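You operate a simulated robot arm through the tools that you are given. There is no shell and no other tool. Be economical: measure what you need, move in short steps, check, and stop when the job is done.

You run a simulated robot arm. Do the job below in one go: nothing can be reset, and whatever is moved stays where it is left.

Task
The softener is overfilled: scoop salt back to the bin until the yellow band shows.
Fine: large scoop back on the stool, salt lid shut. Where these are worked on the way, their far stop is far enough and under half their travel is too little: salt lid.

Only the result counts: the job must be done as asked and must still hold three seconds after the hand-in. Knocking over, shifting, dropping, spilling or breaking anything else fails it. Lids that push on must go on centred and level and be pressed home; caps that screw on are set level and turned clockwise until they are tight.

Robot
A 6-joint arm with a two-finger parallel gripper, fixed in place. Base frame: the origin is at the foot of the arm, x ahead of it, y to its left, z up. Readings come in mm, rad, newtons and seconds.
With the tool pointing down near the work surface it reaches from about 100 to 740 mm from the base axis. Its first joint turns from -2.897 to 2.897 rad. Payload 3.91 kg.
Tool frame: the origin (TCP) lies between the finger pads and is the grasp point; the fingertips stand 30 mm ahead of it; z points along the fingers, y is the line along which they close. The gripper opens to 110 mm. The fingers are 20 mm wide and 10 mm thick; the gripper's body (48 by 112 mm) begins 55 mm behind the TCP.
Orientation is that of the tool frame in the base frame, as [roll, pitch, yaw] about the fixed x, y, z axes, in that order (R = Rz(yaw) Ry(pitch) Rx(roll)). With the fingers straight down and closing along the base's y, the tool's x points along the base's -x, its y along +y and its z along -z.

Tools
- The arm moves only by the tool jog_arm. Its argument "series" is a list of rows, each a list of 7 numbers: the turn, a rotation vector about the base's x, y, z in rad, then the shift along the base's x, y, z in m, then the finger opening in m, from 0 to 0.11. In form: [[rx, ry, rz, tx, ty, tz, gripper], ...]. A call has 1 to 10 rows; each row shifts and turns the commanded pose from where the row before left it. A row lasts 0.2 s, in which the tool goes at most 50 mm and 0.15 rad; a call with a longer step from one row to the next is refused whole, and so is a gripper value outside its range. Where a pose cannot be reached the arm comes as near as it can. A force on the tool above 40 N (or 10 N above the force at the start of the call, whichever is more), or a blocked arm, ends the call early, and 0.2 s more pass. Each finger travels about 45 mm/s and halts on what it meets, pressing with about 30 N; the grip force reading is that of the motor and also rises with nothing between the fingers. The clock runs only during rows and for 0.2 s after the last one: add rows that do not move to give the fingers time. The reply holds the time, the measured pose of the TCP, the force on the tool along the base axes, the opening and the grip force, in the units named above and with some noise, with the torque about the TCP (base axes, N m) and any sound that the robot's microphone picked up.
- Cameras (640 x 400 px; columns grow to the right, rows downward): "scene" is fixed at [222.5, 499, 1671.3]; the picture's right is [-0.44, 0.90, 0.00], its down [0.87, 0.42, -0.26] and it looks along [-0.24, -0.12, -0.97] (base axes); focal length 229 px, centre (320, 200). "wrist" rides on the gripper at [71, 22, -107] in the tool frame; the picture's right is [-0.29, 0.96, 0.00], its down [-0.76, -0.23, -0.61] and it looks along [-0.58, -0.18, 0.79] (tool axes); focal length 243 px, centre (320, 200). There is no depth. A picture from a camera that has moved, and an enlarged one, comes with that camera's place and axes in the base frame and with its lens.
- capture(camera): a new picture of that camera. No time passes.
- move_column(by): slides the trunk up (or, below 0, down) by that many mm; the arm rides with it, the base frame stays. It gives what a move gives, with no picture.
- inspect(camera, box): a new picture of the part [left, top, right, bottom] of that camera's present view, enlarged. No time passes.
- sign_off(): hands the job in; it is judged then, once.

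Go step by step. Nothing tells you positions but the pictures and the camera data: compare them with the known pose of the tool, close in by small moves and look again before you grip or let go. The budget is 120 turns and 68 pictures, counting those below and the enlarged ones. Unless the task says otherwise, let go and move clear before handing in, and close with one line.

The tools are called as a command line: name --pt "numbers of a row" for each row, then --argument value for the rest, lists and objects as JSON in quotes. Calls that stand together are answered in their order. jog_arm: Moves the arm, as the interface text tells. Its arguments: {"type":"object","properties":{"series":{"type":"array"}},"required":["series"]} The other tools are called the same way: move_column (by) slides the trunk up or down; capture (camera) takes a picture; inspect (camera, box) takes an enlarged picture of a part of a camera's view; sign_off () hands the job in.

At the start:

```text
time: 0.0
tool_pos: [84.3, 313.6, 1387.9]
tool_rot: [-3.141, 0.0, -3.141]
force: [0.2, 1.0, 0.4]
moment: [0.02, -0.02, -0.03]
width: 109.8
grip_force: 0.0
trunk travel left (down, up): [-552.0, 38.0]
```

scene: 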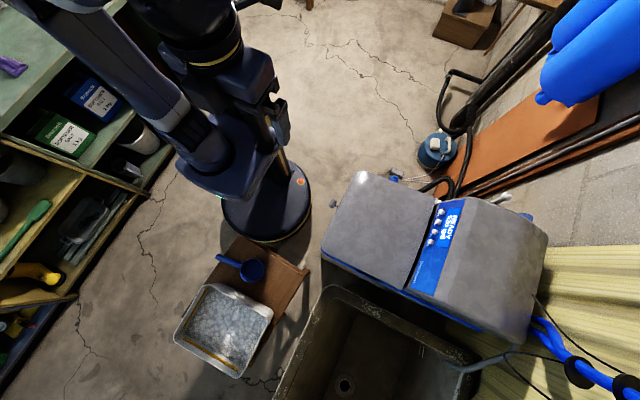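
wrist: 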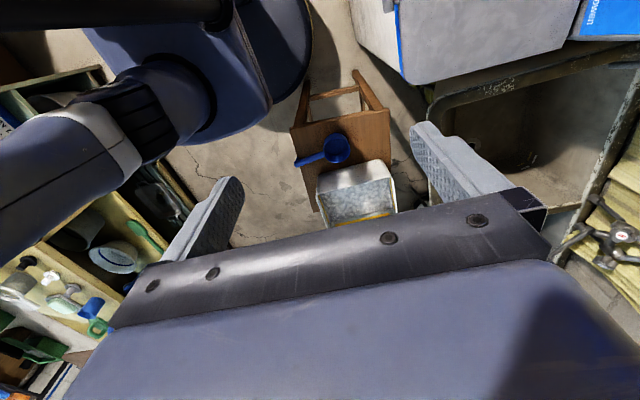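

I see a stool with a blue scoop and a salt bin on it or next to it, and the grey softener with its lid to the right. I'll look closer before moving.

inspect --camera "scene" --box '[160, 220, 320, 390]'

inspect --camera "scene" --box '[310, 160, 560, 350]'

inspect --camera "wrist" --box '[280, 60, 440, 230]'

```text
2.35 times, centred on (240, 305) of scene
camera zoom: at [222.5, 499.0, 1671.3], right [-0.44, 0.9, 0.0], down [0.87, 0.42, -0.26], along [-0.24, -0.12, -0.97], focal length 538 px, centre (508, -47)
```

zoom: 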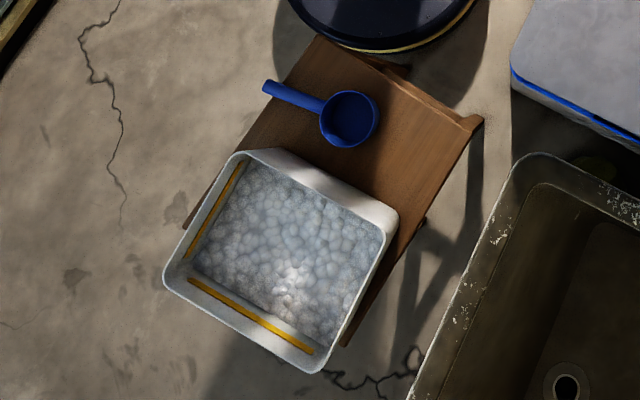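

```text
2.11 times, centred on (435, 255) of scene
camera zoom: at [222.5, 499.0, 1671.3], right [-0.44, 0.9, 0.0], down [0.87, 0.42, -0.26], along [-0.24, -0.12, -0.97], focal length 482 px, centre (78, 84)
```

zoom: 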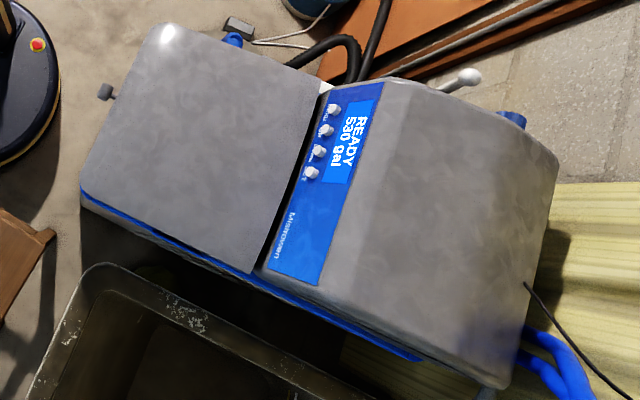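

```text
2.35 times, centred on (360, 145) of wrist
camera zoom: at [12.7, 335.7, 1496.4], right [0.29, 0.96, 0.0], down [0.76, -0.23, 0.61], along [0.58, -0.18, -0.79], focal length 571 px, centre (226, 329)
```

zoom: 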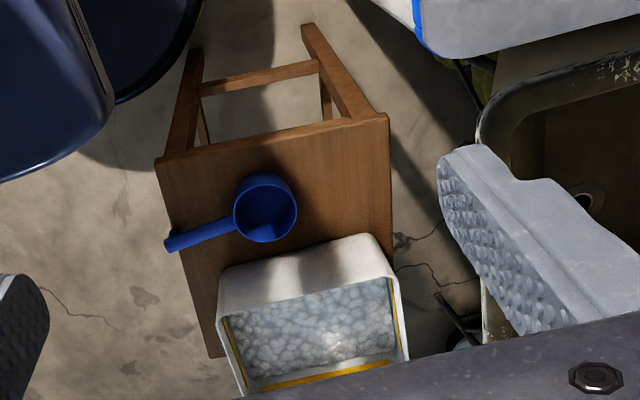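

The scoop is on the stool at about (359, 280, 768), with the bin beyond it. The softener is at y≈600. I'll turn the wrist camera to look at the softener lid.

jog_arm --pt "0 0 0.15 0 0 0 0.11" --pt "0 0 0.15 0 0 0 0.11" --pt "0 0 0.15 0 0 0 0.11" --pt "0 0 0.15 0 0 0 0.11" --pt "0 0 0.15 0 0 0 0.11" --pt "0 0 0.15 0 0 0 0.11" --pt "0 0 0.15 0 0 0 0.11" --pt "0 0 0.15 0 0 0 0.11" --pt "0 0 0.15 0 0 0 0.11" --pt "0 0 0.15 0 0 0 0.11"

capture --camera "wrist"

```text
time: 2.2
tool_pos: [84.1, 314.3, 1386.1]
tool_rot: [-3.142, 0.0, -1.64]
force: [-0.5, -0.1, -1.1]
moment: [0.03, -0.01, 0.0]
width: 110.2
grip_force: 0.0
trunk travel left (down, up): [-552.0, 38.0]
```

```text
62 pictures are left
camera wrist: at [57.2, 244.8, 1496.2], right [-0.93, 0.35, 0.0], down [0.28, 0.74, 0.61], along [0.22, 0.57, -0.79], focal length 243 px, centre (320, 200)
```

wrist: 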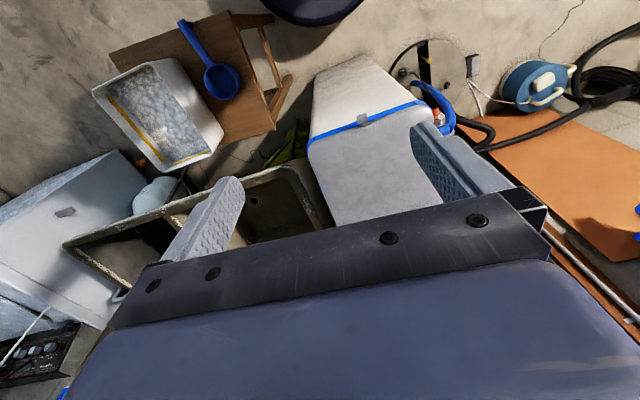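

The lid's tab is at about (36, 455, 949), and the lid looks hinged along y≈755. I'll lower the wrist in front of it for a closer look.

jog_arm --pt "0 0 0.07 -0.006 -0.012 -0.036 0.11" --pt "0 0 0 -0.007 -0.012 -0.036 0.11" --pt "0 0 0 -0.007 -0.012 -0.036 0.11" --pt "0 0 0 -0.007 -0.012 -0.036 0.11" --pt "0 0 0 -0.007 -0.012 -0.036 0.11" --pt "0 0 0 -0.007 -0.012 -0.036 0.11" --pt "0 0 0 -0.007 -0.012 -0.036 0.11"

capture --camera "wrist"

capture --camera "scene"

```text
time: 3.8
tool_pos: [36.9, 231.0, 1136.3]
tool_rot: [3.141, 0.001, -1.571]
force: [0.3, -0.1, 0.3]
moment: [0.03, 0.02, -0.03]
width: 109.9
grip_force: 0.1
trunk travel left (down, up): [-552.0, 38.0]
```

```text
61 pictures are left
camera wrist: at [14.9, 159.9, 1244.8], right [-0.96, 0.29, 0.0], down [0.23, 0.76, 0.61], along [0.18, 0.58, -0.79], focal length 243 px, centre (320, 200)
```

wrist: 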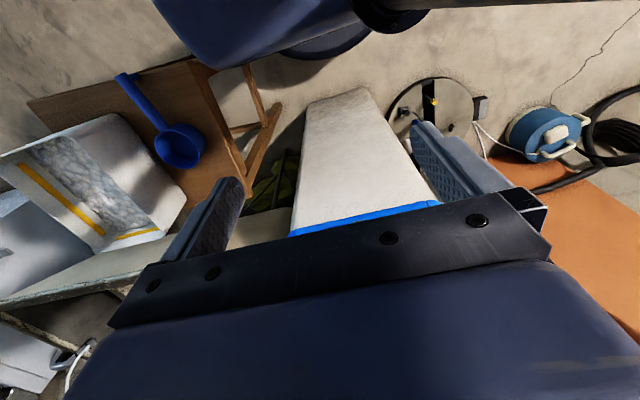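

```text
60 pictures are left
```

scene: 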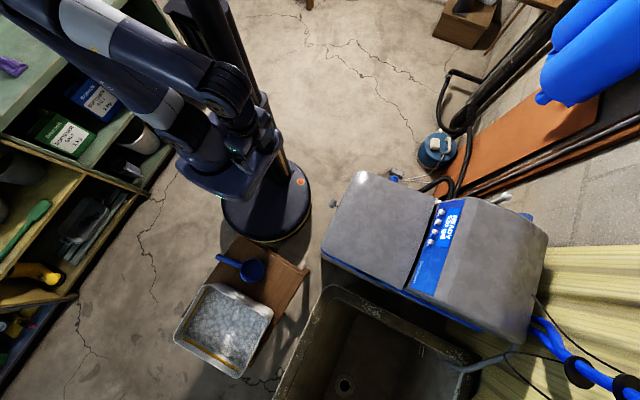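

I moved the wrong way in y, so I'll go back toward the softener to view the tab.

jog_arm --pt "0 0 0 0 0.04 0 0.11" --pt "0 0 0 0 0.04 0 0.11" --pt "0 0 0 0 0.04 0 0.11"

inspect --camera "wrist" --box '[220, 60, 460, 210]'

```text
time: 4.6
tool_pos: [36.2, 350.5, 1136.6]
tool_rot: [-3.141, 0.001, -1.572]
force: [0.7, -0.3, 0.7]
moment: [0.02, -0.02, -0.01]
width: 109.9
grip_force: 0.0
trunk travel left (down, up): [-552.0, 38.0]
```

```text
2.67 times, centred on (340, 135) of wrist
camera zoom: at [15.0, 279.2, 1245.4], right [-0.96, 0.29, 0.0], down [0.23, 0.76, 0.61], along [0.18, 0.58, -0.79], focal length 647 px, centre (267, 373)
```

zoom: 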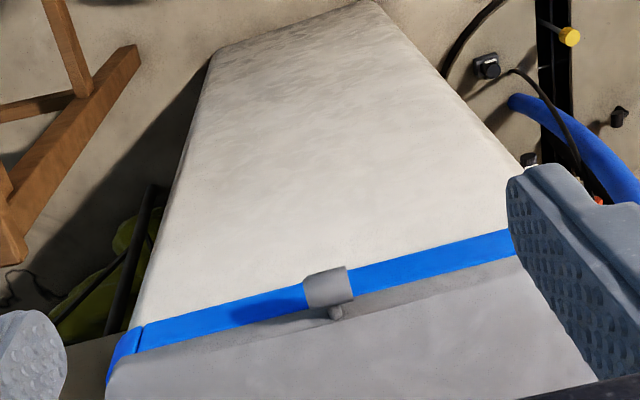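

The knob is a small plate on a stem at about (35, 450, 949), about 25 mm wide, on the lid's front edge. I'll come down over it with the fingers closing along x and pinch it with the tips.

jog_arm --pt "0 0 0 0 0.033 0 0.09" --pt "0 0 0 0 0.033 0 0.08" --pt "0 0 0 -0.001 0.032 -0.01 0.07" --pt "0 0 0 0 0 -0.04 0.07" --pt "0 0 0 0 0 -0.04 0.07" --pt "0 0 0 0 0 -0.04 0.07"

capture --camera "wrist"

inspect --camera "scene" --box '[270, 140, 430, 240]'

```text
time: 6.0
tool_pos: [35.0, 447.6, 1004.7]
tool_rot: [-3.141, 0.0, -1.572]
force: [-0.5, 0.2, 0.5]
moment: [0.0, 0.01, 0.05]
width: 69.7
grip_force: 0.1
trunk travel left (down, up): [-552.0, 38.0]
```

```text
58 pictures are left
camera wrist: at [14.3, 376.6, 1112.8], right [-0.96, 0.29, 0.0], down [0.23, 0.76, 0.61], along [0.18, 0.58, -0.79], focal length 243 px, centre (320, 200)
```

wrist: 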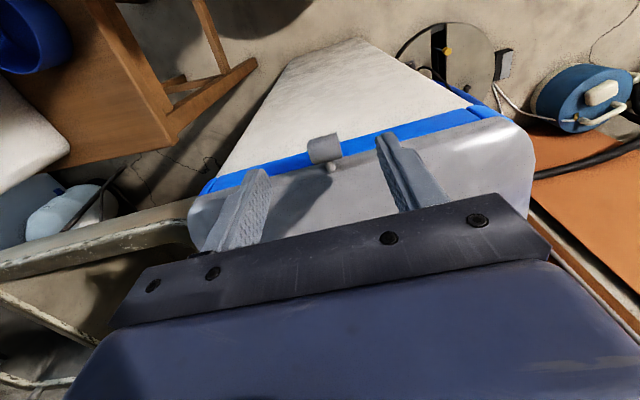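

```text
4.00 times, centred on (350, 190) of scene
camera zoom: at [222.5, 499.0, 1671.3], right [-0.44, 0.9, 0.0], down [0.87, 0.42, -0.26], along [-0.24, -0.12, -0.97], focal length 915 px, centre (200, 240)
```

zoom: 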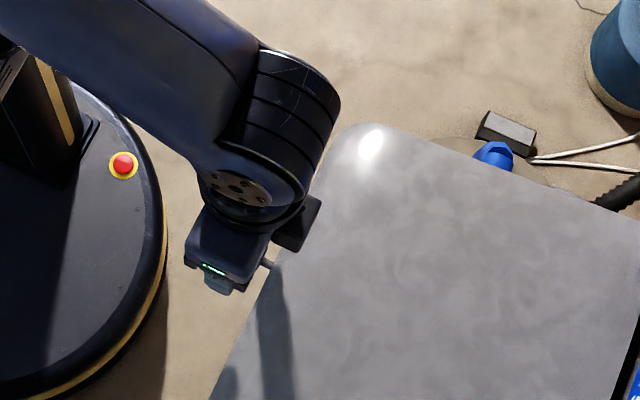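

The knob sits centred between the fingers. I'll lower another 36 mm and close.

jog_arm --pt "0 0 0 0 0.002 -0.018 0.07" --pt "0 0 0 0 0.002 -0.018 0.07" --pt "0 0 0 0 0 0 0.05" --pt "0 0 0 0 0 0 0.03" --pt "0 0 0 0 0 0 0.01" --pt "0 0 0 0 0 0 0.01" --pt "0 0 0 0 0 0 0.01"

capture --camera "wrist"

```text
time: 7.6
tool_pos: [34.9, 452.8, 969.7]
tool_rot: [-3.141, -0.001, -1.573]
force: [4.2, 0.3, -2.6]
moment: [0.28, -0.13, 0.03]
width: 23.7
grip_force: 44.9
trunk travel left (down, up): [-552.0, 38.0]
```

```text
56 pictures are left
camera wrist: at [13.0, 381.2, 1078.0], right [-0.96, 0.29, 0.0], down [0.23, 0.76, 0.61], along [0.18, 0.58, -0.79], focal length 243 px, centre (320, 200)
```

wrist: 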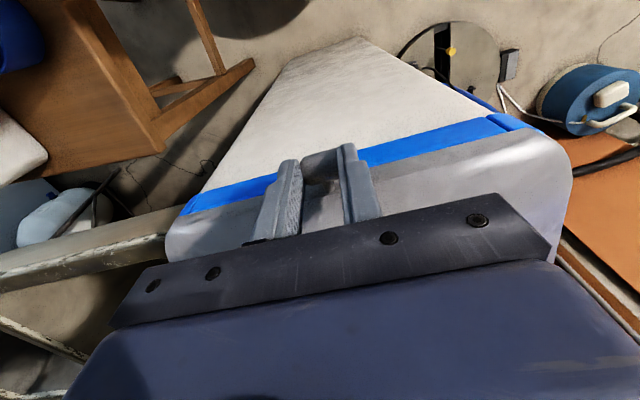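

The knob is gripped at 23.7 mm. I'll lift gently along the hinge arc and watch the forces.

jog_arm --pt "0 0 0 0 0.0004 0.0152 0.005" --pt "0 0 0 0 0.0011 0.0152 0.005" --pt "0 0 0 0 0.0019 0.0152 0.005" --pt "0 0 0 0 0.0027 0.015 0.005"

inspect --camera "scene" --box '[270, 140, 590, 340]'

```text
time: 8.6
tool_pos: [36.5, 454.7, 1029.4]
tool_rot: [-3.14, -0.005, -1.572]
force: [8.4, -30.9, -5.3]
moment: [-1.31, -0.19, 0.08]
width: 23.8
grip_force: 45.4
trunk travel left (down, up): [-552.0, 38.0]
```

```text
2.00 times, centred on (430, 240) of scene
camera zoom: at [222.5, 499.0, 1671.3], right [-0.44, 0.9, 0.0], down [0.87, 0.42, -0.26], along [-0.24, -0.12, -0.97], focal length 458 px, centre (100, 120)
```

zoom: 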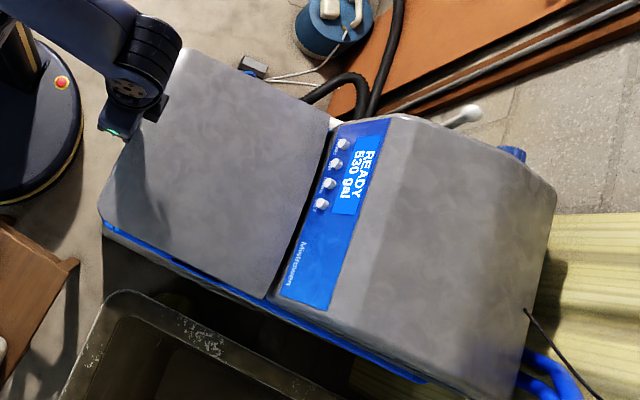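

The lid is lifting, but the side force shows the hinge sits a bit higher than I assumed. I'll correct the arc.

jog_arm --pt "0 0 0 0 -0.0028 0.0156 0.005" --pt "0 0 0 0 0.0029 0.015 0.005" --pt "0 0 0 0 0.0037 0.0149 0.005" --pt "0 0 0 0 0.0045 0.0147 0.005"

```text
time: 9.6
tool_pos: [35.2, 467.3, 1092.8]
tool_rot: [3.139, 0.006, -1.569]
force: [-1.9, -7.1, -3.3]
moment: [-0.05, 0.17, 0.0]
width: 23.9
grip_force: 32.2
trunk travel left (down, up): [-552.0, 38.0]
```

jog_arm --pt "0 0 0 0 0.0049 0.0144 0.005" --pt "0 0 0 0 0.0057 0.0141 0.005" --pt "0 0 0 0 0.0066 0.0138 0.005" --pt "0 0 0 0 0.0073 0.0135 0.005" --pt "0 0 0 0 0.0079 0.0131 0.005" --pt "0 0 0 0 0.0085 0.0127 0.005"

capture --camera "wrist"

inspect --camera "scene" --box '[270, 140, 590, 340]'

```text
time: 11.0
tool_pos: [35.2, 505.0, 1173.1]
tool_rot: [3.139, 0.0, -1.573]
force: [-5.0, -13.4, -1.1]
moment: [-1.52, 0.09, 0.02]
width: 23.6
grip_force: 45.2
trunk travel left (down, up): [-552.0, 38.0]
```

```text
54 pictures are left
camera wrist: at [13.0, 434.0, 1280.9], right [-0.96, 0.29, 0.0], down [0.23, 0.76, 0.61], along [0.18, 0.58, -0.79], focal length 243 px, centre (320, 200)
```

wrist: 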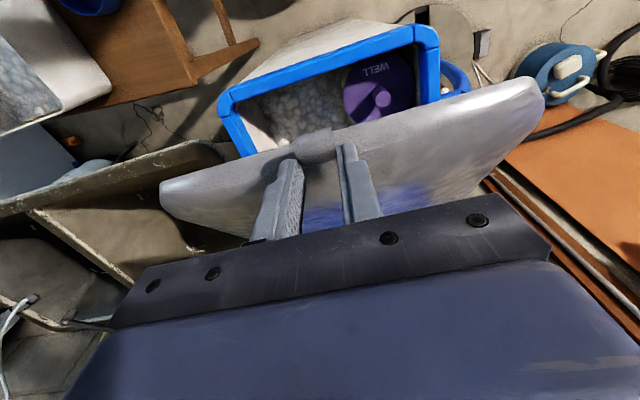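

```text
2.00 times, centred on (430, 240) of scene
camera zoom: at [222.5, 499.0, 1671.3], right [-0.44, 0.9, 0.0], down [0.87, 0.42, -0.26], along [-0.24, -0.12, -0.97], focal length 458 px, centre (100, 120)
```

zoom: 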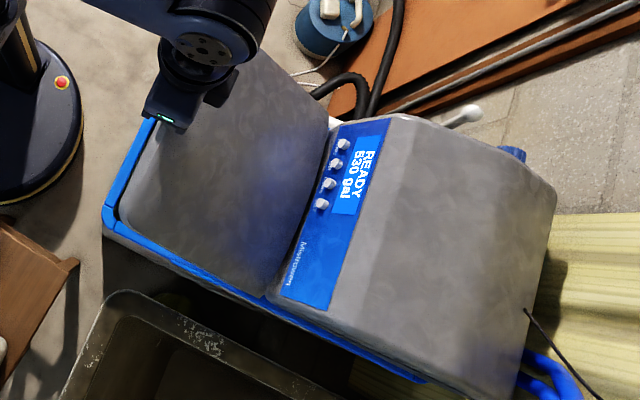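

The lid swings well, and inside I can see salt plus the purple WELL tube. I'll continue the arc with a slight tool tilt.

jog_arm --pt "-0.04 0 0 0 0.0077 0.0152 0.005" --pt "-0.04 0 0 0 0.0129 0.0153 0.005" --pt "-0.04 0 0 0 0.0139 0.0145 0.005" --pt "-0.04 0 0 0 0.0147 0.0138 0.005"

```text
time: 12.0
tool_pos: [34.4, 558.5, 1229.9]
tool_rot: [-3.141, -0.162, -1.573]
force: [1.4, 0.5, -12.1]
moment: [-1.05, -0.05, 0.01]
width: 24.0
grip_force: 44.3
trunk travel left (down, up): [-552.0, 38.0]
```

jog_arm --pt "-0.04 0 0 0 0.0155 0.0124 0.005" --pt "-0.04 0 0 0 0.0162 0.0115 0.005" --pt "-0.04 0 0 0 0.0169 0.0105 0.005" --pt "-0.04 0 0 0 0.0175 0.0094 0.005"

inspect --camera "scene" --box '[270, 140, 590, 340]'

```text
time: 13.0
tool_pos: [34.2, 528.3, 1188.4]
tool_rot: [-3.141, -0.314, -1.57]
force: [-7.4, -11.5, 15.4]
moment: [0.65, 0.24, -0.04]
width: 23.7
grip_force: 44.8
out of reach, approached as far as the arm can: row 1, 2, 3, 4
trunk travel left (down, up): [-552.0, 38.0]
```

```text
2.00 times, centred on (430, 240) of scene
camera zoom: at [222.5, 499.0, 1671.3], right [-0.44, 0.9, 0.0], down [0.87, 0.42, -0.26], along [-0.24, -0.12, -0.97], focal length 458 px, centre (100, 120)
```

zoom: 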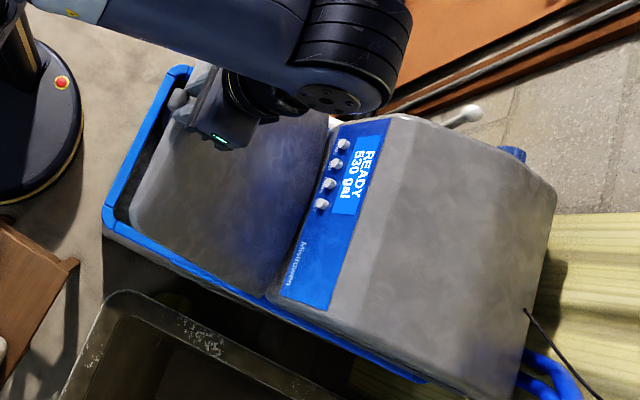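

The backward tilt put the wrist out of reach. I'll tilt the tool the other way, pivoting about the knob.

jog_arm --pt "0.08 0 0 0 -0.0016 0 0.005" --pt "0.08 0 0 0 -0.0016 0 0.005" --pt "0.08 0 0 0 -0.0016 0 0.005" --pt "0.08 0 0 0 -0.0016 0 0.005"

```text
time: 14.0
tool_pos: [34.3, 521.3, 1185.1]
tool_rot: [-3.141, -0.002, -1.571]
force: [-16.4, -18.3, 8.4]
moment: [-1.73, 0.45, -0.08]
width: 23.6
grip_force: 44.9
trunk travel left (down, up): [-552.0, 38.0]
```

jog_arm --pt "0.08 0 0 0 0.001 0.0125 0.005" --pt "0.08 0 0 0 0.009 0.0122 0.005" --pt "0.08 0 0 0 0.0096 0.0115 0.005" --pt "0.08 0 0 0 0.0102 0.0109 0.005"

```text
time: 15.0
tool_pos: [35.8, 553.6, 1229.8]
tool_rot: [3.14, 0.32, -1.57]
force: [-23.0, -6.4, -7.1]
moment: [-1.49, 0.64, 0.03]
width: 23.9
grip_force: 44.7
trunk travel left (down, up): [-552.0, 38.0]
```

jog_arm --pt "0.08 0 0 -0.002 0.01 0.011 0.005" --pt "0.08 0 0 -0.001 0.0114 0.0093 0.005" --pt "0.08 0 0 0 0.0119 0.0086 0.005" --pt "0.08 0 0 0 0.0123 0.0079 0.005" --pt "0.08 0 0 0 0.0128 0.007 0.005" --pt "0.08 0 0 0 0.0136 0.0063 0.005"

capture --camera "scene"

capture --camera "wrist"

```text
time: 16.4
tool_pos: [36.0, 625.6, 1281.2]
tool_rot: [3.139, 0.801, -1.573]
force: [0.2, 0.2, -0.3]
moment: [0.0, -0.01, -0.01]
width: 4.8
grip_force: 0.1
trunk travel left (down, up): [-552.0, 38.0]
```

```text
51 pictures are left
```

scene: 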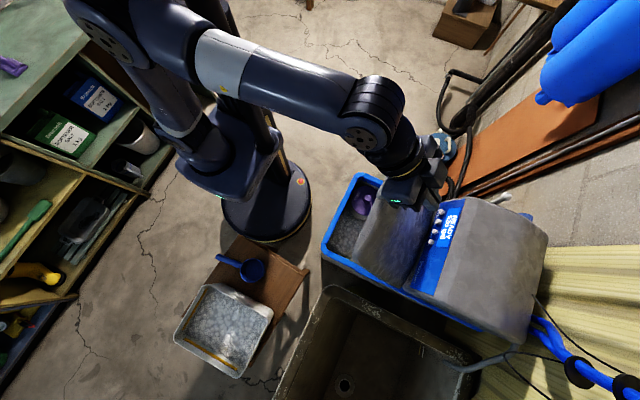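

```text
50 pictures are left
camera wrist: at [13.2, 499.8, 1306.9], right [-0.96, 0.2, 0.21], down [0.23, 0.09, 0.97], along [0.18, 0.97, -0.14], focal length 243 px, centre (320, 200)
```

wrist: 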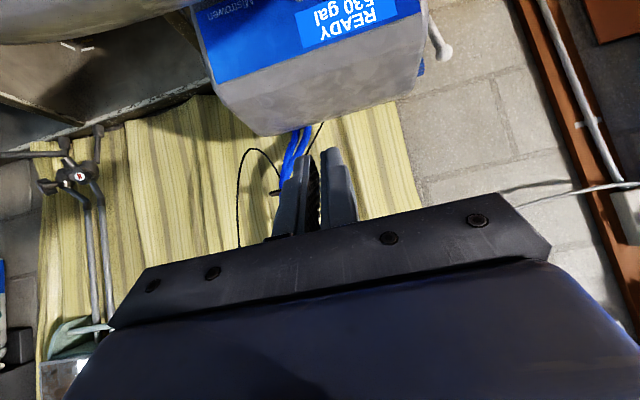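

The knob slipped out, but the lid seems to be holding partly open. I'll look closer.

inspect --camera "scene" --box '[310, 150, 470, 300]'

```text
2.67 times, centred on (390, 225) of scene
camera zoom: at [222.5, 499.0, 1671.3], right [-0.44, 0.9, 0.0], down [0.87, 0.42, -0.26], along [-0.24, -0.12, -0.97], focal length 610 px, centre (133, 133)
```

zoom: 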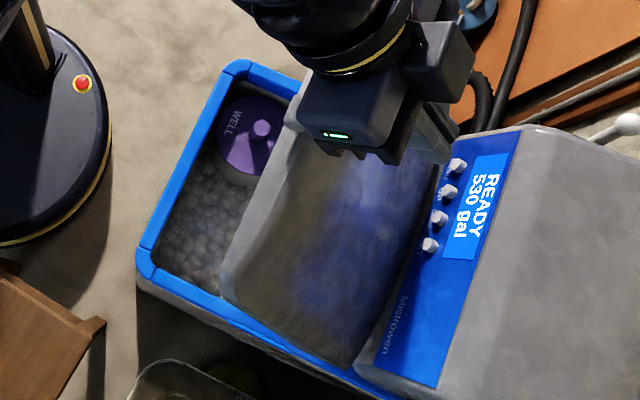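

The lid stays at about 43° by itself, so the hinge has friction. I'll back the closed fingers off, bring them under the lid with the tool nearly horizontal, and push it open.

jog_arm --pt "0 0 0 0 -0.045 0.005 0.005" --pt "0 0 0 0 -0.045 0.005 0.005" --pt "0 0 0 0 -0.045 0 0.005" --pt "0 0 0 0 -0.045 0 0.005" --pt "0.1 0 0 0 -0.005 -0.04 0.005" --pt "0.1 0 0 0 0 -0.04 0.005" --pt "0.1 0 0 0 0 -0.04 0.005" --pt "0.1 0 0 0 0 -0.04 0.005" --pt "0.1 0 0 0 0 -0.03 0.005"

capture --camera "wrist"

inspect --camera "scene" --box '[270, 120, 510, 290]'

```text
time: 18.4
tool_pos: [75.7, 434.8, 1123.9]
tool_rot: [2.919, 1.144, -2.03]
force: [-2.6, 1.5, 2.0]
moment: [-0.16, -0.12, -0.25]
width: 4.9
grip_force: 0.1
out of reach, approached as far as the arm can: row 7, 8
trunk travel left (down, up): [-552.0, 38.0]
```

```text
48 pictures are left
camera wrist: at [21.0, 318.0, 1106.0], right [-0.87, 0.35, 0.35], down [0.24, -0.32, 0.92], along [0.43, 0.88, 0.19], focal length 243 px, centre (320, 200)
```

wrist: 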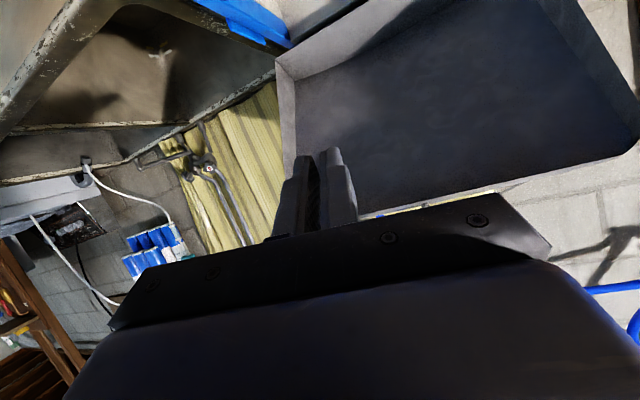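

```text
2.35 times, centred on (390, 205) of scene
camera zoom: at [222.5, 499.0, 1671.3], right [-0.44, 0.9, 0.0], down [0.87, 0.42, -0.26], along [-0.24, -0.12, -0.97], focal length 538 px, centre (155, 188)
```

zoom: 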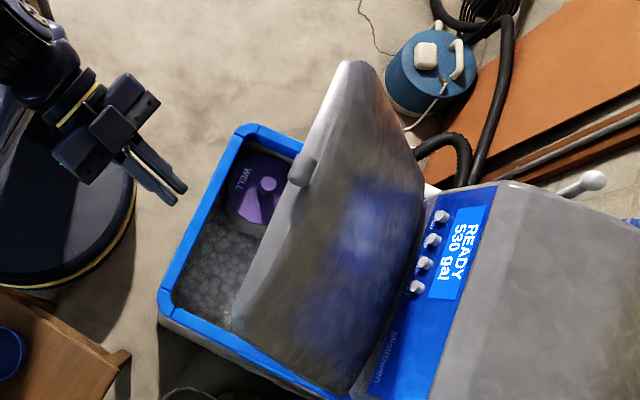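

The lid holds at about 45° and the tool is roughly horizontal, pointing at its underside. I'll push along +y.

jog_arm --pt "0 0 0 -0.005 0.04 0.0 0.005" --pt "0 0 0 -0.005 0.04 0 0.005" --pt "0 0 0 -0.005 0.04 0 0.005" --pt "0 0 0 -0.005 0.03 0 0.005" --pt "0 0 0 0 0.02 0.002 0.005" --pt "0 0 0 0 0.02 0.004 0.005" --pt "0 0 0 0 0.02 0.004 0.005" --pt "0 0 0 0 0.02 0.004 0.005" --pt "0 0 0 0 0.02 0.004 0.005"

inspect --camera "scene" --box '[270, 120, 510, 290]'

```text
time: 20.4
tool_pos: [32.6, 691.7, 1150.9]
tool_rot: [-3.054, 1.198, -1.564]
force: [0.4, 0.3, 0.0]
moment: [-0.02, -0.01, 0.0]
width: 4.8
grip_force: 0.3
trunk travel left (down, up): [-552.0, 38.0]
```

```text
2.35 times, centred on (390, 205) of scene
camera zoom: at [222.5, 499.0, 1671.3], right [-0.44, 0.9, 0.0], down [0.87, 0.42, -0.26], along [-0.24, -0.12, -0.97], focal length 538 px, centre (155, 188)
```

zoom: 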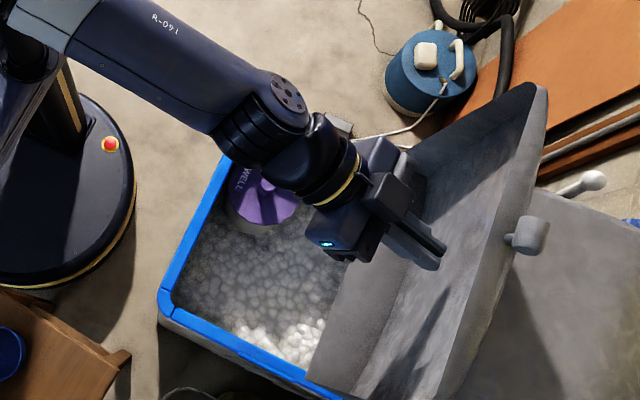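

The lid is at about 77° and holds by itself. I'll push on toward its stop.

jog_arm --pt "0 0 0 0 0.015 0 0.005" --pt "0 0 0 0 0.015 0 0.005" --pt "0 0 0 0 0.015 0 0.005" --pt "0 0 0 0 0.015 0 0.005" --pt "0 0 0 0 0.01 0 0.005" --pt "0 0 0 0 0.01 0 0.005"

inspect --camera "scene" --box '[270, 120, 510, 290]'

```text
time: 20.9
tool_pos: [30.3, 703.9, 1152.9]
tool_rot: [-3.054, 1.193, -1.563]
force: [-0.3, -47.5, 8.3]
moment: [0.16, -0.03, 0.27]
width: 3.5
grip_force: 0.0
trunk travel left (down, up): [-552.0, 38.0]
stopped in row 2: the force on the tool passed its limit at 61 N (the readings are from after the stop); the commanded pose is now the measured one
```

```text
2.35 times, centred on (390, 205) of scene
camera zoom: at [222.5, 499.0, 1671.3], right [-0.44, 0.9, 0.0], down [0.87, 0.42, -0.26], along [-0.24, -0.12, -0.97], focal length 538 px, centre (155, 188)
```

zoom: 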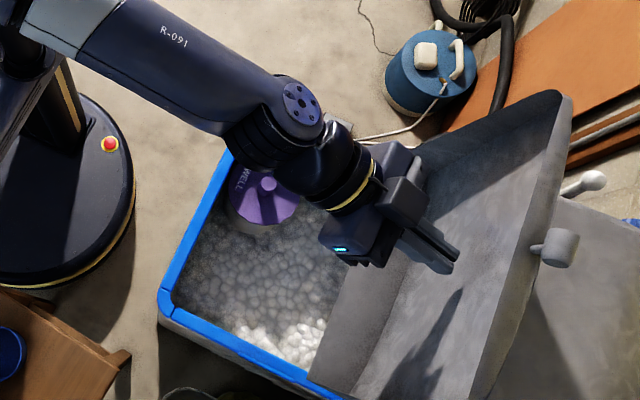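

The lid is against its stop. I'll back off, straighten the tool and look into the tank.

jog_arm --pt "0 0 0 0 -0.04 0.0 0.02" --pt "0 0 0 0 -0.04 0.01 0.04" --pt "-0.1 0 0 0 -0.04 0.01 0.06" --pt "-0.14 0 0 0 -0.03 0.015 0.08" --pt "-0.14 0 0 0 -0.03 0.015 0.08" --pt "-0.14 0 0 0 -0.02 0.015 0.08" --pt "-0.14 0 0 0 -0.02 0.015 0.08" --pt "-0.14 0 0 0 -0.02 0.015 0.08" --pt "-0.14 0 0 0 0 0.01 0.08" --pt "-0.14 0 0 0 0 0.01 0.08"

capture --camera "wrist"

inspect --camera "scene" --box '[310, 150, 470, 300]'

```text
time: 23.1
tool_pos: [34.3, 478.1, 1257.1]
tool_rot: [-3.045, 0.159, -1.568]
force: [0.4, 0.8, -0.3]
moment: [-0.01, 0.04, 0.0]
width: 79.8
grip_force: 0.0
out of reach, approached as far as the arm can: row 4
trunk travel left (down, up): [-552.0, 38.0]
```

```text
44 pictures are left
camera wrist: at [2.1, 392.5, 1350.8], right [-0.95, 0.3, -0.05], down [0.17, 0.65, 0.74], along [0.25, 0.7, -0.67], focal length 243 px, centre (320, 200)
```

wrist: 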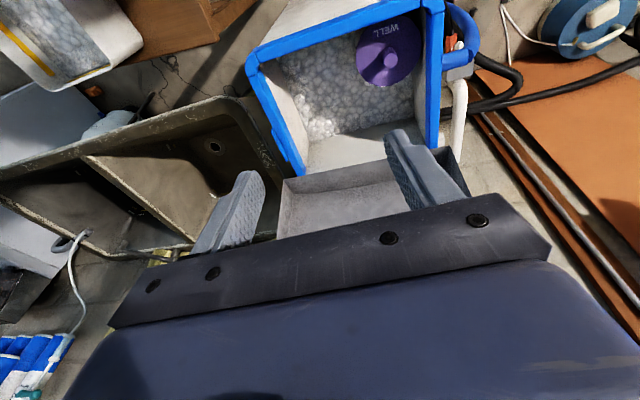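

```text
2.67 times, centred on (390, 225) of scene
camera zoom: at [222.5, 499.0, 1671.3], right [-0.44, 0.9, 0.0], down [0.87, 0.42, -0.26], along [-0.24, -0.12, -0.97], focal length 610 px, centre (133, 133)
```

zoom: 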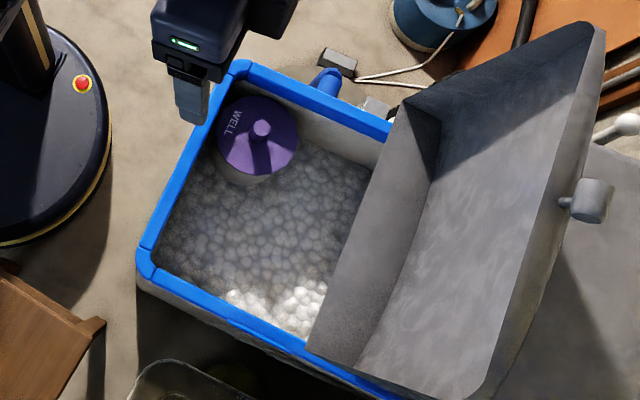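

The lid stays up and the tank is full of salt. Next I'll straighten the tool and move over the scoop on the stool.

jog_arm --pt "-0.08 0.05 0 0.01 -0.03 0 0.08" --pt "-0.08 0.047 0 0.03 -0.035 0 0.08" --pt "0 0 0 0.033 -0.035 0 0.08" --pt "0 0 0 0.033 -0.035 0 0.08" --pt "0 0 0 0.033 -0.035 0 0.08" --pt "0 0 0 0.033 -0.035 0 0.08" --pt "0 0 0 0.033 -0.035 0 0.08" --pt "0 0 0 0.033 -0.035 0 0.08" --pt "0 0 0 0.033 -0.035 0 0.08" --pt "0 0 0 0.033 -0.035 0 0.08"

jog_arm --pt "0 0 0 0.03 -0.01 -0.035 0.08" --pt "0 0 0 0 0 -0.045 0.08" --pt "0 0 0 0 0 -0.045 0.08" --pt "0 0 0 0 0 -0.045 0.08" --pt "0 0 0 0 0 -0.045 0.08"

capture --camera "wrist"

```text
time: 25.3
tool_pos: [339.2, 134.6, 1258.7]
tool_rot: [-3.138, 0.001, -1.575]
force: [-0.1, -1.1, 0.3]
moment: [-0.01, -0.01, -0.03]
width: 80.0
grip_force: 0.1
trunk travel left (down, up): [-552.0, 38.0]
```

```text
time: 26.5
tool_pos: [371.1, 124.6, 1043.4]
tool_rot: [-3.138, 0.001, -1.578]
force: [0.6, -0.4, 0.8]
moment: [0.01, 0.03, -0.02]
width: 80.0
grip_force: 0.1
trunk travel left (down, up): [-552.0, 38.0]
```

```text
42 pictures are left
camera wrist: at [347.7, 53.1, 1151.7], right [-0.95, 0.3, 0.0], down [0.23, 0.76, 0.61], along [0.18, 0.58, -0.79], focal length 243 px, centre (320, 200)
```

wrist: 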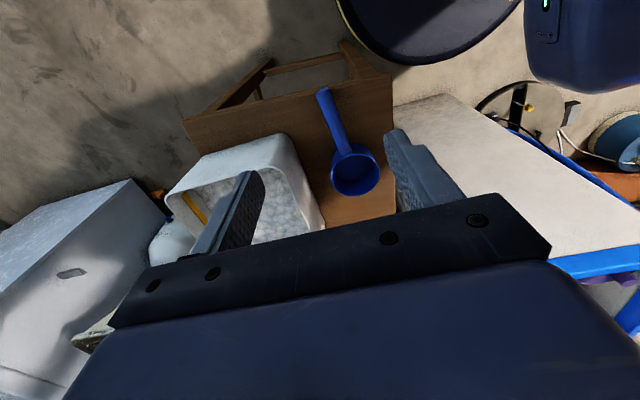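

The scoop's rim centre is at about (356, 279, 772), the handle end at about (372, 140, 778), and the stool top at about z 745. I'll move closer to check the handle's shape.

jog_arm --pt "0 0 0.05 0 0.0 -0.045 0.08" --pt "0 0 0.06 0 0.0 -0.045 0.08" --pt "0 0 0 0 0 -0.045 0.08"

inspect --camera "wrist" --box '[200, 60, 440, 210]'

inspect --camera "scene" --box '[200, 220, 320, 320]'

```text
time: 27.3
tool_pos: [372.7, 126.8, 910.7]
tool_rot: [-3.138, 0.003, -1.467]
force: [-0.5, 0.0, -0.7]
moment: [0.0, -0.01, -0.02]
width: 80.1
grip_force: 0.0
trunk travel left (down, up): [-552.0, 38.0]
```

```text
2.67 times, centred on (320, 135) of wrist
camera zoom: at [357.8, 53.9, 1018.4], right [-0.98, 0.19, 0.0], down [0.15, 0.78, 0.61], along [0.12, 0.6, -0.79], focal length 647 px, centre (320, 373)
```

zoom: 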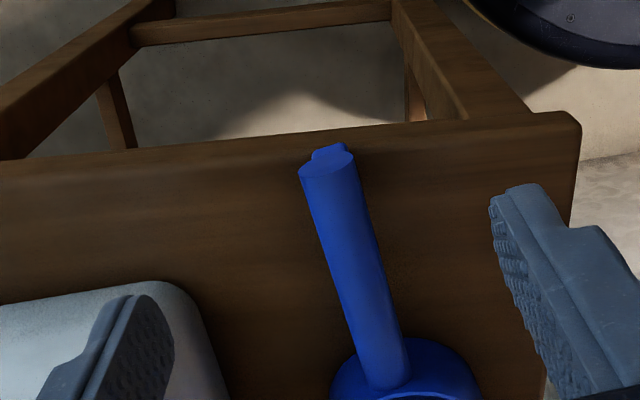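

```text
4.00 times, centred on (260, 270) of scene
camera zoom: at [222.5, 499.0, 1671.3], right [-0.44, 0.9, 0.0], down [0.87, 0.42, -0.26], along [-0.24, -0.12, -0.97], focal length 915 px, centre (560, -80)
```

zoom: 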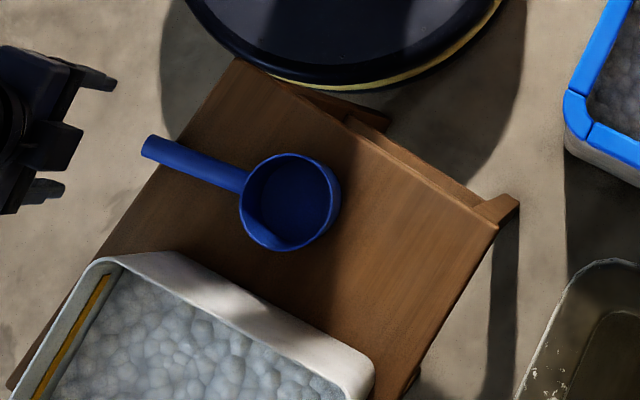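

The handle is a ~20 mm bar at z≈767, turned about 6.6° from y. I'll come down over it at y≈185 and check before closing.

jog_arm --pt "0 0 0.011 -0.004 0.03 -0.02 0.06" --pt "0 0 0 -0.002 0.028 -0.03 0.06" --pt "0 0 0 0 0 -0.035 0.06"

capture --camera "wrist"

```text
time: 28.1
tool_pos: [363.1, 186.3, 826.0]
tool_rot: [-3.139, 0.002, -1.456]
force: [-0.4, 0.3, -0.1]
moment: [-0.02, -0.03, -0.01]
width: 60.0
grip_force: 0.2
trunk travel left (down, up): [-552.0, 38.0]
```

```text
39 pictures are left
camera wrist: at [348.4, 112.9, 933.8], right [-0.98, 0.18, 0.0], down [0.14, 0.78, 0.61], along [0.11, 0.6, -0.79], focal length 243 px, centre (320, 200)
```

wrist: 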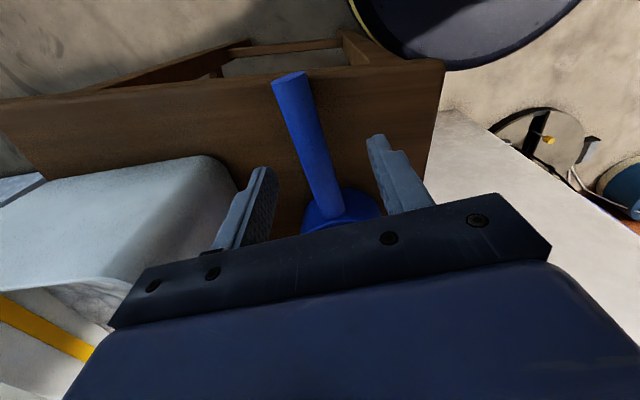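

jog_arm --pt "0 0 0 0.005 -0.001 -0.016 0.06" --pt "0 0 0 0 0 -0.015 0.06" --pt "0 0 0 0 0 -0.014 0.06" --pt "0 0 0 0 0 0 0.04" --pt "0 0 0 0 0 0 0.02" --pt "0 0 0 0 0 0 0.005" --pt "0 0 0 0 0 0 0.005" --pt "0 0 0 0 0 0 0.005"

capture --camera "wrist"

```text
time: 29.9
tool_pos: [368.0, 183.9, 778.6]
tool_rot: [-3.14, 0.001, -1.459]
force: [0.2, -0.1, 0.3]
moment: [-0.06, -0.03, 0.01]
width: 21.0
grip_force: 30.2
trunk travel left (down, up): [-552.0, 38.0]
```

```text
38 pictures are left
camera wrist: at [352.9, 110.3, 887.4], right [-0.98, 0.18, 0.0], down [0.14, 0.78, 0.61], along [0.11, 0.6, -0.79], focal length 243 px, centre (320, 200)
```

wrist: 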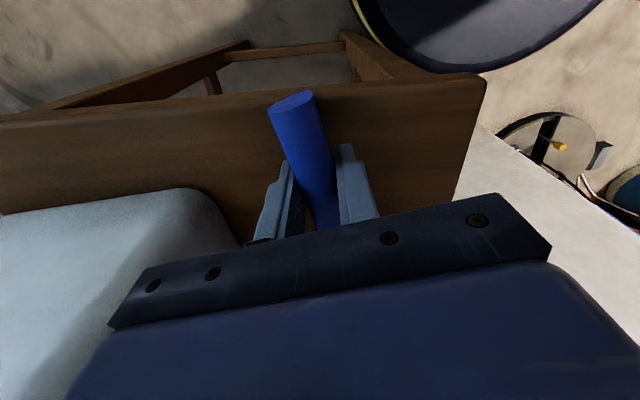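

Gripped at 21 mm. I'll lift slowly and check that the scoop stays level.

jog_arm --pt "0 0 0 0 0 0.015 0.0" --pt "0 0 0 0 0 0.03 0.0" --pt "0 0 0 0 0 0.04 0.0" --pt "0 0 0 0 0 0.04 0.0" --pt "0 0 0 0 0 0.045 0.0" --pt "0 0 0 0 0 0.045 0.0" --pt "0 0 0 0 0 0.045 0.0"

inspect --camera "scene" --box '[160, 180, 360, 330]'

capture --camera "wrist"

```text
time: 31.5
tool_pos: [365.1, 182.2, 1041.1]
tool_rot: [-3.14, 0.0, -1.456]
force: [0.7, -0.3, -1.3]
moment: [-0.01, -0.01, -0.03]
width: 0.0
grip_force: 30.3
trunk travel left (down, up): [-552.0, 38.0]
```

```text
2.67 times, centred on (260, 255) of scene
camera zoom: at [222.5, 499.0, 1671.3], right [-0.44, 0.9, 0.0], down [0.87, 0.42, -0.26], along [-0.24, -0.12, -0.97], focal length 610 px, centre (480, 53)
```

zoom: 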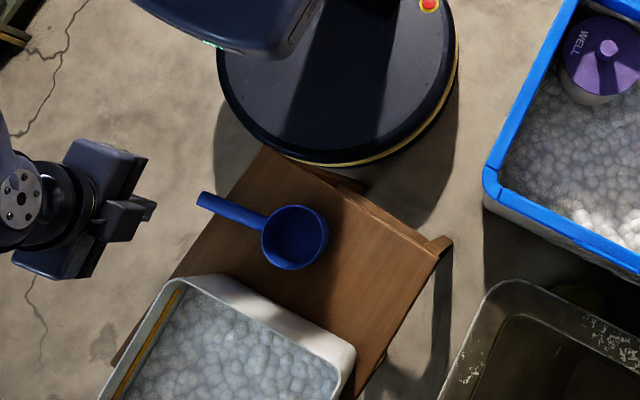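

```text
36 pictures are left
camera wrist: at [351.1, 109.6, 1149.6], right [-0.98, 0.18, 0.0], down [0.14, 0.78, 0.61], along [0.11, 0.6, -0.79], focal length 243 px, centre (320, 200)
```

wrist: 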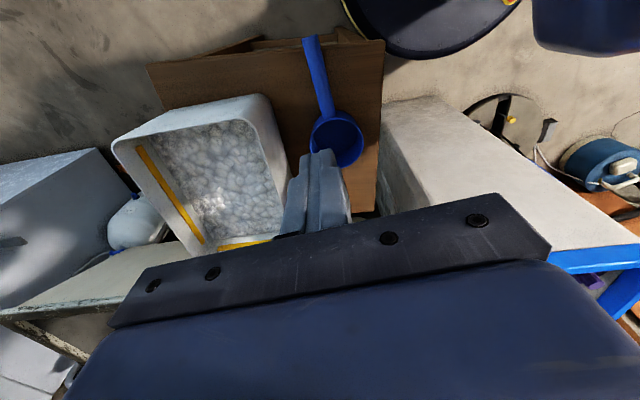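

The grip was too high on the round handle and it slipped off; the scoop has barely moved. I'll re-approach lower, feeling for the stool top with open fingers first.

jog_arm --pt "0 0 0 0.001 0.003 -0.045 0.06" --pt "0 0 0 0 0 -0.045 0.06" --pt "0 0 0 0 0 -0.045 0.06" --pt "0 0 0 0 0 -0.045 0.06" --pt "0 0 0 0 0 -0.045 0.06" --pt "0 0 0 0 0 -0.03 0.06"

jog_arm --pt "0 0 0 0 0 -0.006 0.06" --pt "0 0 0 0 0 -0.006 0.06" --pt "0 0 0 0 0 -0.006 0.06" --pt "0 0 0 0 0 -0.006 0.06" --pt "0 0 0 0 0 -0.003 0.06" --pt "0 0 0 0 0 -0.003 0.06" --pt "0 0 0 0 0 -0.003 0.06" --pt "0 0 0 0 0 -0.003 0.06"

capture --camera "wrist"

```text
time: 32.9
tool_pos: [369.4, 188.2, 783.4]
tool_rot: [-3.138, 0.002, -1.46]
force: [-0.9, 0.1, 0.0]
moment: [-0.02, 0.0, 0.02]
width: 60.1
grip_force: 0.0
trunk travel left (down, up): [-552.0, 38.0]
```

```text
time: 33.7
tool_pos: [369.8, 187.1, 769.8]
tool_rot: [-3.137, 0.001, -1.455]
force: [-2.7, -4.2, 26.1]
moment: [-0.37, 0.98, 0.1]
width: 61.3
grip_force: 0.9
trunk travel left (down, up): [-552.0, 38.0]
stopped in row 4: the force on the tool passed its limit at 52 N (the readings are from after the stop); the commanded pose is now the measured one
```

```text
35 pictures are left
camera wrist: at [355.9, 113.6, 878.5], right [-0.98, 0.18, 0.0], down [0.14, 0.78, 0.61], along [0.11, 0.6, -0.79], focal length 243 px, centre (320, 200)
```

wrist: 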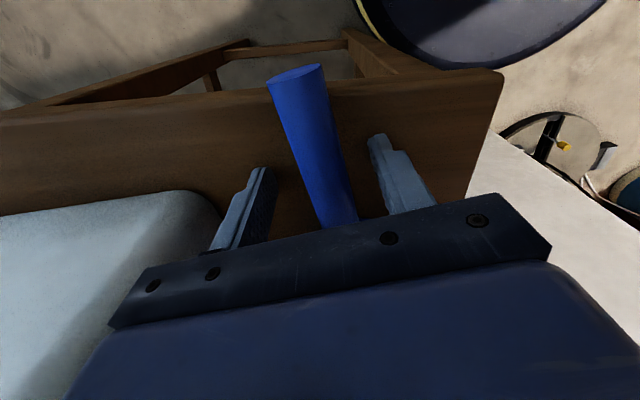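

The stool top is at z≈740. I'll raise 2 mm, grip the handle lower this time, and lift slowly.

jog_arm --pt "0 0 0 -0.003 0 0.002 0.06" --pt "0 0 0 0 0 0 0.04" --pt "0 0 0 0 0 0 0.02" --pt "0 0 0 0 0 0 0.005" --pt "0 0 0 0 0 0 0.0" --pt "0 0 0 0 0 0 0.0" --pt "0 0 0 0 0 0 0.0" --pt "0 0 0 0 0 0 0.0"

jog_arm --pt "0 0 0 0 0 0.004 0.0" --pt "0 0 0 0 0 0.006 0.0" --pt "0 0 0 0 0 0.008 0.0" --pt "0 0 0 0 0 0.008 0.0"

capture --camera "wrist"

```text
time: 35.5
tool_pos: [367.5, 186.7, 772.2]
tool_rot: [-3.136, 0.001, -1.454]
force: [-0.3, -1.0, 0.0]
moment: [-0.07, 0.02, 0.02]
width: 20.9
grip_force: 30.1
trunk travel left (down, up): [-552.0, 38.0]
```

```text
time: 36.5
tool_pos: [366.7, 188.0, 795.2]
tool_rot: [-3.136, 0.001, -1.456]
force: [0.0, 0.9, -1.3]
moment: [-0.06, 0.03, 0.01]
width: 20.8
grip_force: 30.3
trunk travel left (down, up): [-552.0, 38.0]
```

```text
34 pictures are left
camera wrist: at [352.7, 114.4, 904.1], right [-0.98, 0.18, 0.0], down [0.14, 0.78, 0.61], along [0.11, 0.6, -0.79], focal length 243 px, centre (320, 200)
```

wrist: 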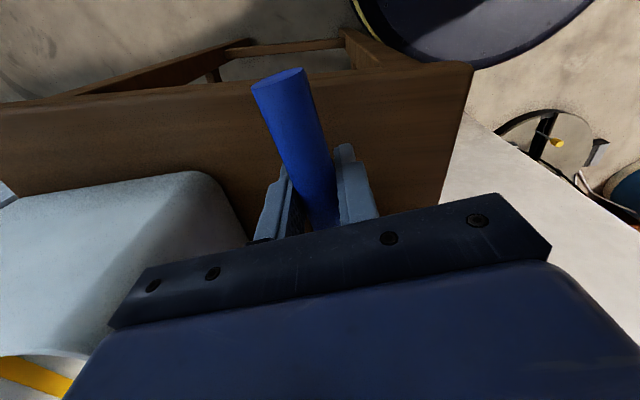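

jog_arm --pt "0 0 0 0 0 0.01 0.0" --pt "0 0 0 0 0 0.015 0.0" --pt "0 0 0 0 0 0.015 0.0" --pt "0 0 0 0 0 0.015 0.0" --pt "0 0 0 0 0 0.015 0.0"

inspect --camera "scene" --box '[180, 200, 320, 300]'

```text
time: 37.7
tool_pos: [368.7, 188.3, 866.3]
tool_rot: [-3.137, 0.001, -1.456]
force: [0.1, -1.5, -0.5]
moment: [-0.04, 0.04, 0.0]
width: 20.7
grip_force: 30.0
trunk travel left (down, up): [-552.0, 38.0]
```

```text
4.00 times, centred on (250, 250) of scene
camera zoom: at [222.5, 499.0, 1671.3], right [-0.44, 0.9, 0.0], down [0.87, 0.42, -0.26], along [-0.24, -0.12, -0.97], focal length 915 px, centre (600, 0)
```

zoom: 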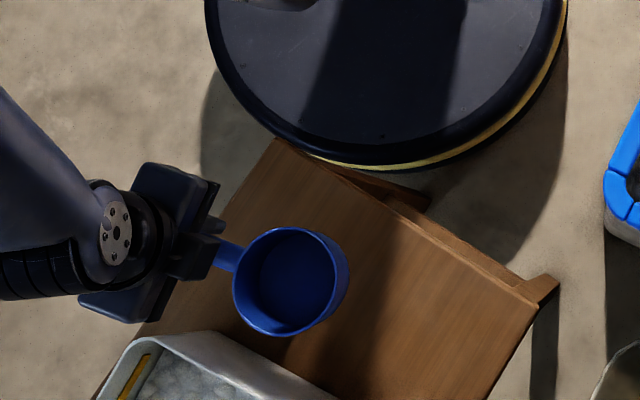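

The scoop is held level. I'll raise it and carry it over the tank.

jog_arm --pt "0 0 0 0 0 0.03 0.0" --pt "0 0 0 0 0 0.045 0.0" --pt "0 0 0 0 0 0.045 0.0" --pt "0 0 0 0 0 0.045 0.0" --pt "0 0 0 0 0 0.045 0.0" --pt "0 0 0 -0.035 0.03 0 0.0" --pt "0 0 0 -0.035 0.03 0 0.0" --pt "0 0 0 -0.035 0.03 0 0.0" --pt "0 0 0 -0.035 0.03 0 0.0" --pt "0 0 0 -0.035 0.03 0 0.0"

jog_arm --pt "0 0 0 -0.033 0.035 0 0.0" --pt "0 0 0 -0.033 0.035 0 0.0" --pt "0 0 0 -0.028 0.035 0 0.0" --pt "0 0 0 0 0.035 0 0.0" --pt "0 0 0 0 0.03 0 0.0"

inspect --camera "scene" --box '[310, 150, 470, 300]'

capture --camera "wrist"

```text
time: 39.9
tool_pos: [192.5, 338.4, 1074.8]
tool_rot: [-3.135, 0.002, -1.456]
force: [0.7, 0.1, -0.5]
moment: [-0.04, -0.01, 0.03]
width: 20.7
grip_force: 30.3
trunk travel left (down, up): [-552.0, 38.0]
```

```text
time: 41.1
tool_pos: [100.3, 509.4, 1075.2]
tool_rot: [-3.136, 0.0, -1.457]
force: [-0.4, 0.5, -0.4]
moment: [-0.05, -0.02, 0.0]
width: 20.8
grip_force: 30.1
trunk travel left (down, up): [-552.0, 38.0]
```

```text
2.67 times, centred on (390, 225) of scene
camera zoom: at [222.5, 499.0, 1671.3], right [-0.44, 0.9, 0.0], down [0.87, 0.42, -0.26], along [-0.24, -0.12, -0.97], focal length 610 px, centre (133, 133)
```

zoom: 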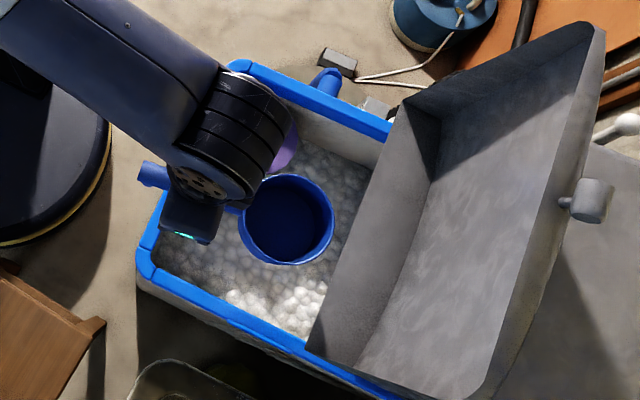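

```text
31 pictures are left
camera wrist: at [85.8, 435.8, 1183.5], right [-0.98, 0.18, 0.0], down [0.14, 0.78, 0.61], along [0.11, 0.6, -0.79], focal length 243 px, centre (320, 200)
```

wrist: 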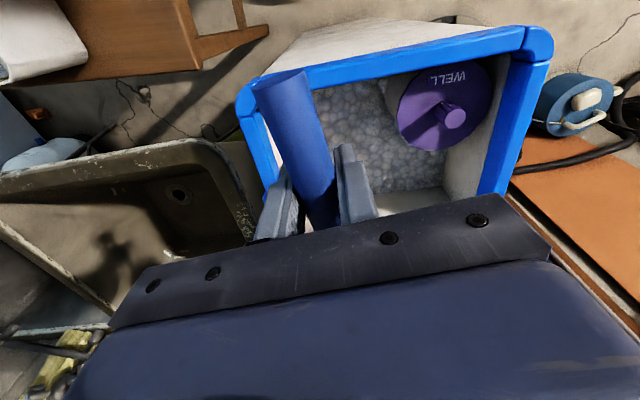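

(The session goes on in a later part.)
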